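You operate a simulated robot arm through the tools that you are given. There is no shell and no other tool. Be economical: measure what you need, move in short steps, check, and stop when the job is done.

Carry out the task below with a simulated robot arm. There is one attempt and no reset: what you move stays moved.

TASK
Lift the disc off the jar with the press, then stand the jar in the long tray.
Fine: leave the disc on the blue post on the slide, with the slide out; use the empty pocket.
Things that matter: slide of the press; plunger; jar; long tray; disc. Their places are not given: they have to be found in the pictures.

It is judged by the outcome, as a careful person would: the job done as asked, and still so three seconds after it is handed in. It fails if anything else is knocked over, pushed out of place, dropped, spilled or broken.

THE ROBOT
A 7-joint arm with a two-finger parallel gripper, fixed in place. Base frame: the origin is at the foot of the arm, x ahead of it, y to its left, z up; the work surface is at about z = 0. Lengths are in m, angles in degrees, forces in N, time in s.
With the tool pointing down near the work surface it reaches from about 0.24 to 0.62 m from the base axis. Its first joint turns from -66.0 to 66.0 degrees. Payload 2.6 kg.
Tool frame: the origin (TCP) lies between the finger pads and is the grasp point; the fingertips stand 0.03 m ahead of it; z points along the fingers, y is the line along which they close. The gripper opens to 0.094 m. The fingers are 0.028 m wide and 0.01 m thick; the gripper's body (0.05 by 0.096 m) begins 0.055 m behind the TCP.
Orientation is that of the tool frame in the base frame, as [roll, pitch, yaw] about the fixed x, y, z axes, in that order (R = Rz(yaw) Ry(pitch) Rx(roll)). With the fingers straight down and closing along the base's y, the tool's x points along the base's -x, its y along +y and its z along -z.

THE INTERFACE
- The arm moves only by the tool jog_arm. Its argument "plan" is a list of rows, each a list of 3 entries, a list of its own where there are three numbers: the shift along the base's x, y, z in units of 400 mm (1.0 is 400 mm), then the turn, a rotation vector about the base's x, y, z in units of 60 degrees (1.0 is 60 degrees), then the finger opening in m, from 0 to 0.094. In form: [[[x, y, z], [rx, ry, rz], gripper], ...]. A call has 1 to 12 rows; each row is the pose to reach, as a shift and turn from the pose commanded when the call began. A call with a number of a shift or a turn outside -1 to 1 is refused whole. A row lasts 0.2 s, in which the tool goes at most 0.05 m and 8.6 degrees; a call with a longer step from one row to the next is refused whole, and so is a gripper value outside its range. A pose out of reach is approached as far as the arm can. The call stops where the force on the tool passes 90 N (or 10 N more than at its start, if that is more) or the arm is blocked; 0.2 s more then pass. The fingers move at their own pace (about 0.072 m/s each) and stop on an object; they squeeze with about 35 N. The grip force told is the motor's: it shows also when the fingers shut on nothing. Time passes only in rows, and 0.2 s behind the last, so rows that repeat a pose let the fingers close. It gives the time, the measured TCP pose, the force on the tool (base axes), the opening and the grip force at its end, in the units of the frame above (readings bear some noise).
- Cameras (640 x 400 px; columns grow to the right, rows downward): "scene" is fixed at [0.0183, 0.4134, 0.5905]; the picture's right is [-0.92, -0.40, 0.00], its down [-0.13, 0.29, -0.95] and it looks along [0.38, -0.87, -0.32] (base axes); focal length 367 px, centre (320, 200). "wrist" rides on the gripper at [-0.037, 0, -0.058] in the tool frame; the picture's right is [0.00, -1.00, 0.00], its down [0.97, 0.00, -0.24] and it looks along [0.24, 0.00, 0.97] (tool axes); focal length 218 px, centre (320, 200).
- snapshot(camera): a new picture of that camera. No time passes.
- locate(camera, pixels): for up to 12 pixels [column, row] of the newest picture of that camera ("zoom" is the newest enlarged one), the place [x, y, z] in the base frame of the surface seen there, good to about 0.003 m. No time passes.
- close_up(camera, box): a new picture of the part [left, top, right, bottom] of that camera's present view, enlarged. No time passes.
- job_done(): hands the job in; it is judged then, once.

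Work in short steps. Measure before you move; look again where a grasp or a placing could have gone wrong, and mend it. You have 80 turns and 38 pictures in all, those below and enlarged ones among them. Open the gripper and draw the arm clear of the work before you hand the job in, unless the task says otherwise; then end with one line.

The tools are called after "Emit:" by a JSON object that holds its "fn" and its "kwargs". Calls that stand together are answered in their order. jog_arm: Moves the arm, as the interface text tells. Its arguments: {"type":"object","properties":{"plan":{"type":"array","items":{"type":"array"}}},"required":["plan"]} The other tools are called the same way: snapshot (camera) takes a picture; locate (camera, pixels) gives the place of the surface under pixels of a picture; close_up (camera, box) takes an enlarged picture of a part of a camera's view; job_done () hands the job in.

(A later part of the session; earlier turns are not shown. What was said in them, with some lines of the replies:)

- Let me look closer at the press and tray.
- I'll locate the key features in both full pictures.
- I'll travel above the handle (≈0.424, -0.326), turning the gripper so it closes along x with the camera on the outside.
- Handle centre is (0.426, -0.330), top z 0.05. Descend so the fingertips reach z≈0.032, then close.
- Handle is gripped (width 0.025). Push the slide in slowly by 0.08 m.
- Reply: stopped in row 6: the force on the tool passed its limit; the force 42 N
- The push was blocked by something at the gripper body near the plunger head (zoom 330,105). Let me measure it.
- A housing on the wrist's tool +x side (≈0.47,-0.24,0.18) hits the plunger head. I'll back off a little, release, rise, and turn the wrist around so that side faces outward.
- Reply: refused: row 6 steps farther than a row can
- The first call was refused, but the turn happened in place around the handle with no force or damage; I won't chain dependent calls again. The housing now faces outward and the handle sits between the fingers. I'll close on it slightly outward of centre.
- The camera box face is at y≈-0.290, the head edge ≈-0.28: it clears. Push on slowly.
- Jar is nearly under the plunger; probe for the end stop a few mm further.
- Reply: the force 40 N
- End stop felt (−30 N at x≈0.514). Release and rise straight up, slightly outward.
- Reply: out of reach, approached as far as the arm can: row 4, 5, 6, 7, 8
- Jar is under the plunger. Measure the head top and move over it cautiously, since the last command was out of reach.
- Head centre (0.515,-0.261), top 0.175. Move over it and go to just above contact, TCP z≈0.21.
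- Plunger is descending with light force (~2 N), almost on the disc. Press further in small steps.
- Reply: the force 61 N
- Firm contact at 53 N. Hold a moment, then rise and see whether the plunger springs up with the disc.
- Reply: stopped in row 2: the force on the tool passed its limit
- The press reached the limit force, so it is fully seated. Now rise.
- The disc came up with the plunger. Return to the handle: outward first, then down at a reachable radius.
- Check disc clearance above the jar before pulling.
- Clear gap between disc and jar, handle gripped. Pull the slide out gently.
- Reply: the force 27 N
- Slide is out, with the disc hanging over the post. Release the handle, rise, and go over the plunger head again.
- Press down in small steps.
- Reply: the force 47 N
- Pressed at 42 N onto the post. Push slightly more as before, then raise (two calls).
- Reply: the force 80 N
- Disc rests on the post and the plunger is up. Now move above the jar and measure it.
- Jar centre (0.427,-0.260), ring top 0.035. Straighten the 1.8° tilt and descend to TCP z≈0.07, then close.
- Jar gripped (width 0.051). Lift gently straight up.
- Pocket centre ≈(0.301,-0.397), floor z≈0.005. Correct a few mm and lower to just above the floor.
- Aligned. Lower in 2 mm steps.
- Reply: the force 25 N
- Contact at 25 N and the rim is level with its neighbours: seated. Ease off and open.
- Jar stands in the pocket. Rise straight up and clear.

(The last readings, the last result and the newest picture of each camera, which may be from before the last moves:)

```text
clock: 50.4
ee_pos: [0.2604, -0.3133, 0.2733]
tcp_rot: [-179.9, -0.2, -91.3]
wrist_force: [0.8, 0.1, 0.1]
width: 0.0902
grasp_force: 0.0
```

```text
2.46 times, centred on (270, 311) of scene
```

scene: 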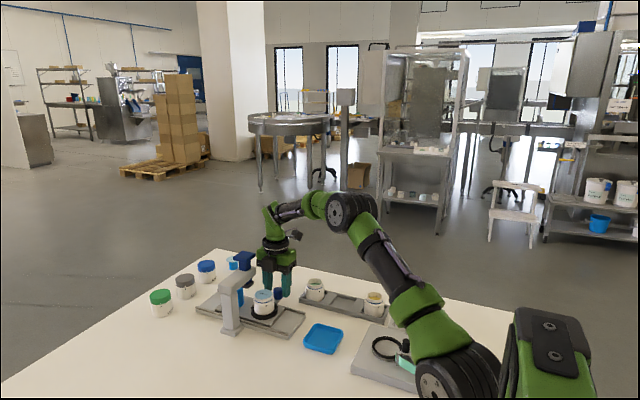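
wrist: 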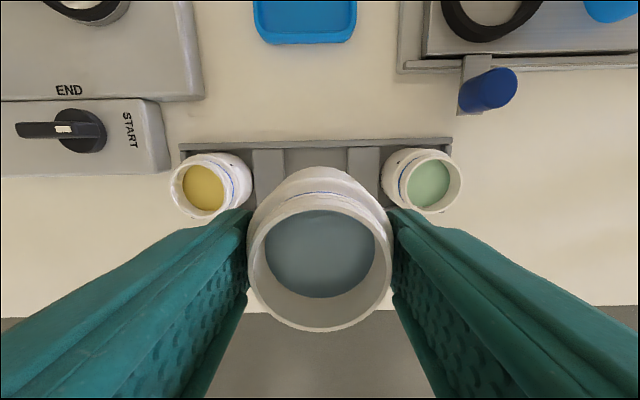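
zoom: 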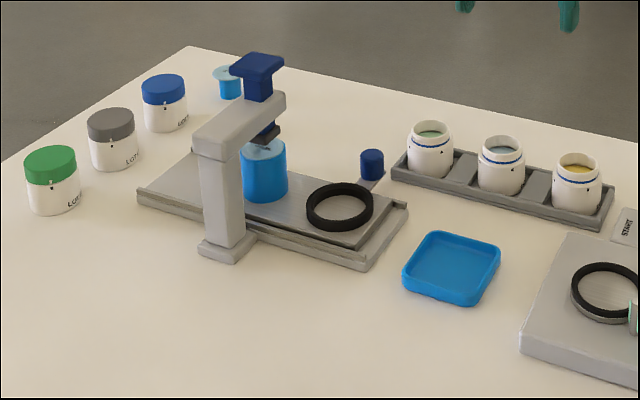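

The final picture shows the disc on the blue post, the slide out, the jar in the middle pocket, everything else where it was and the arm clear.

Emit:
{"fn": "job_done", "kwargs": {}}

```text
The job is handed in.
```

The press lifted the disc off the jar and set it on the blue post, the slide is out, and the jar stands in the empty middle pocket of the long tray. On the way, the gripper's housing bumped the plunger head once, and the last picture showed nothing moved or knocked over.
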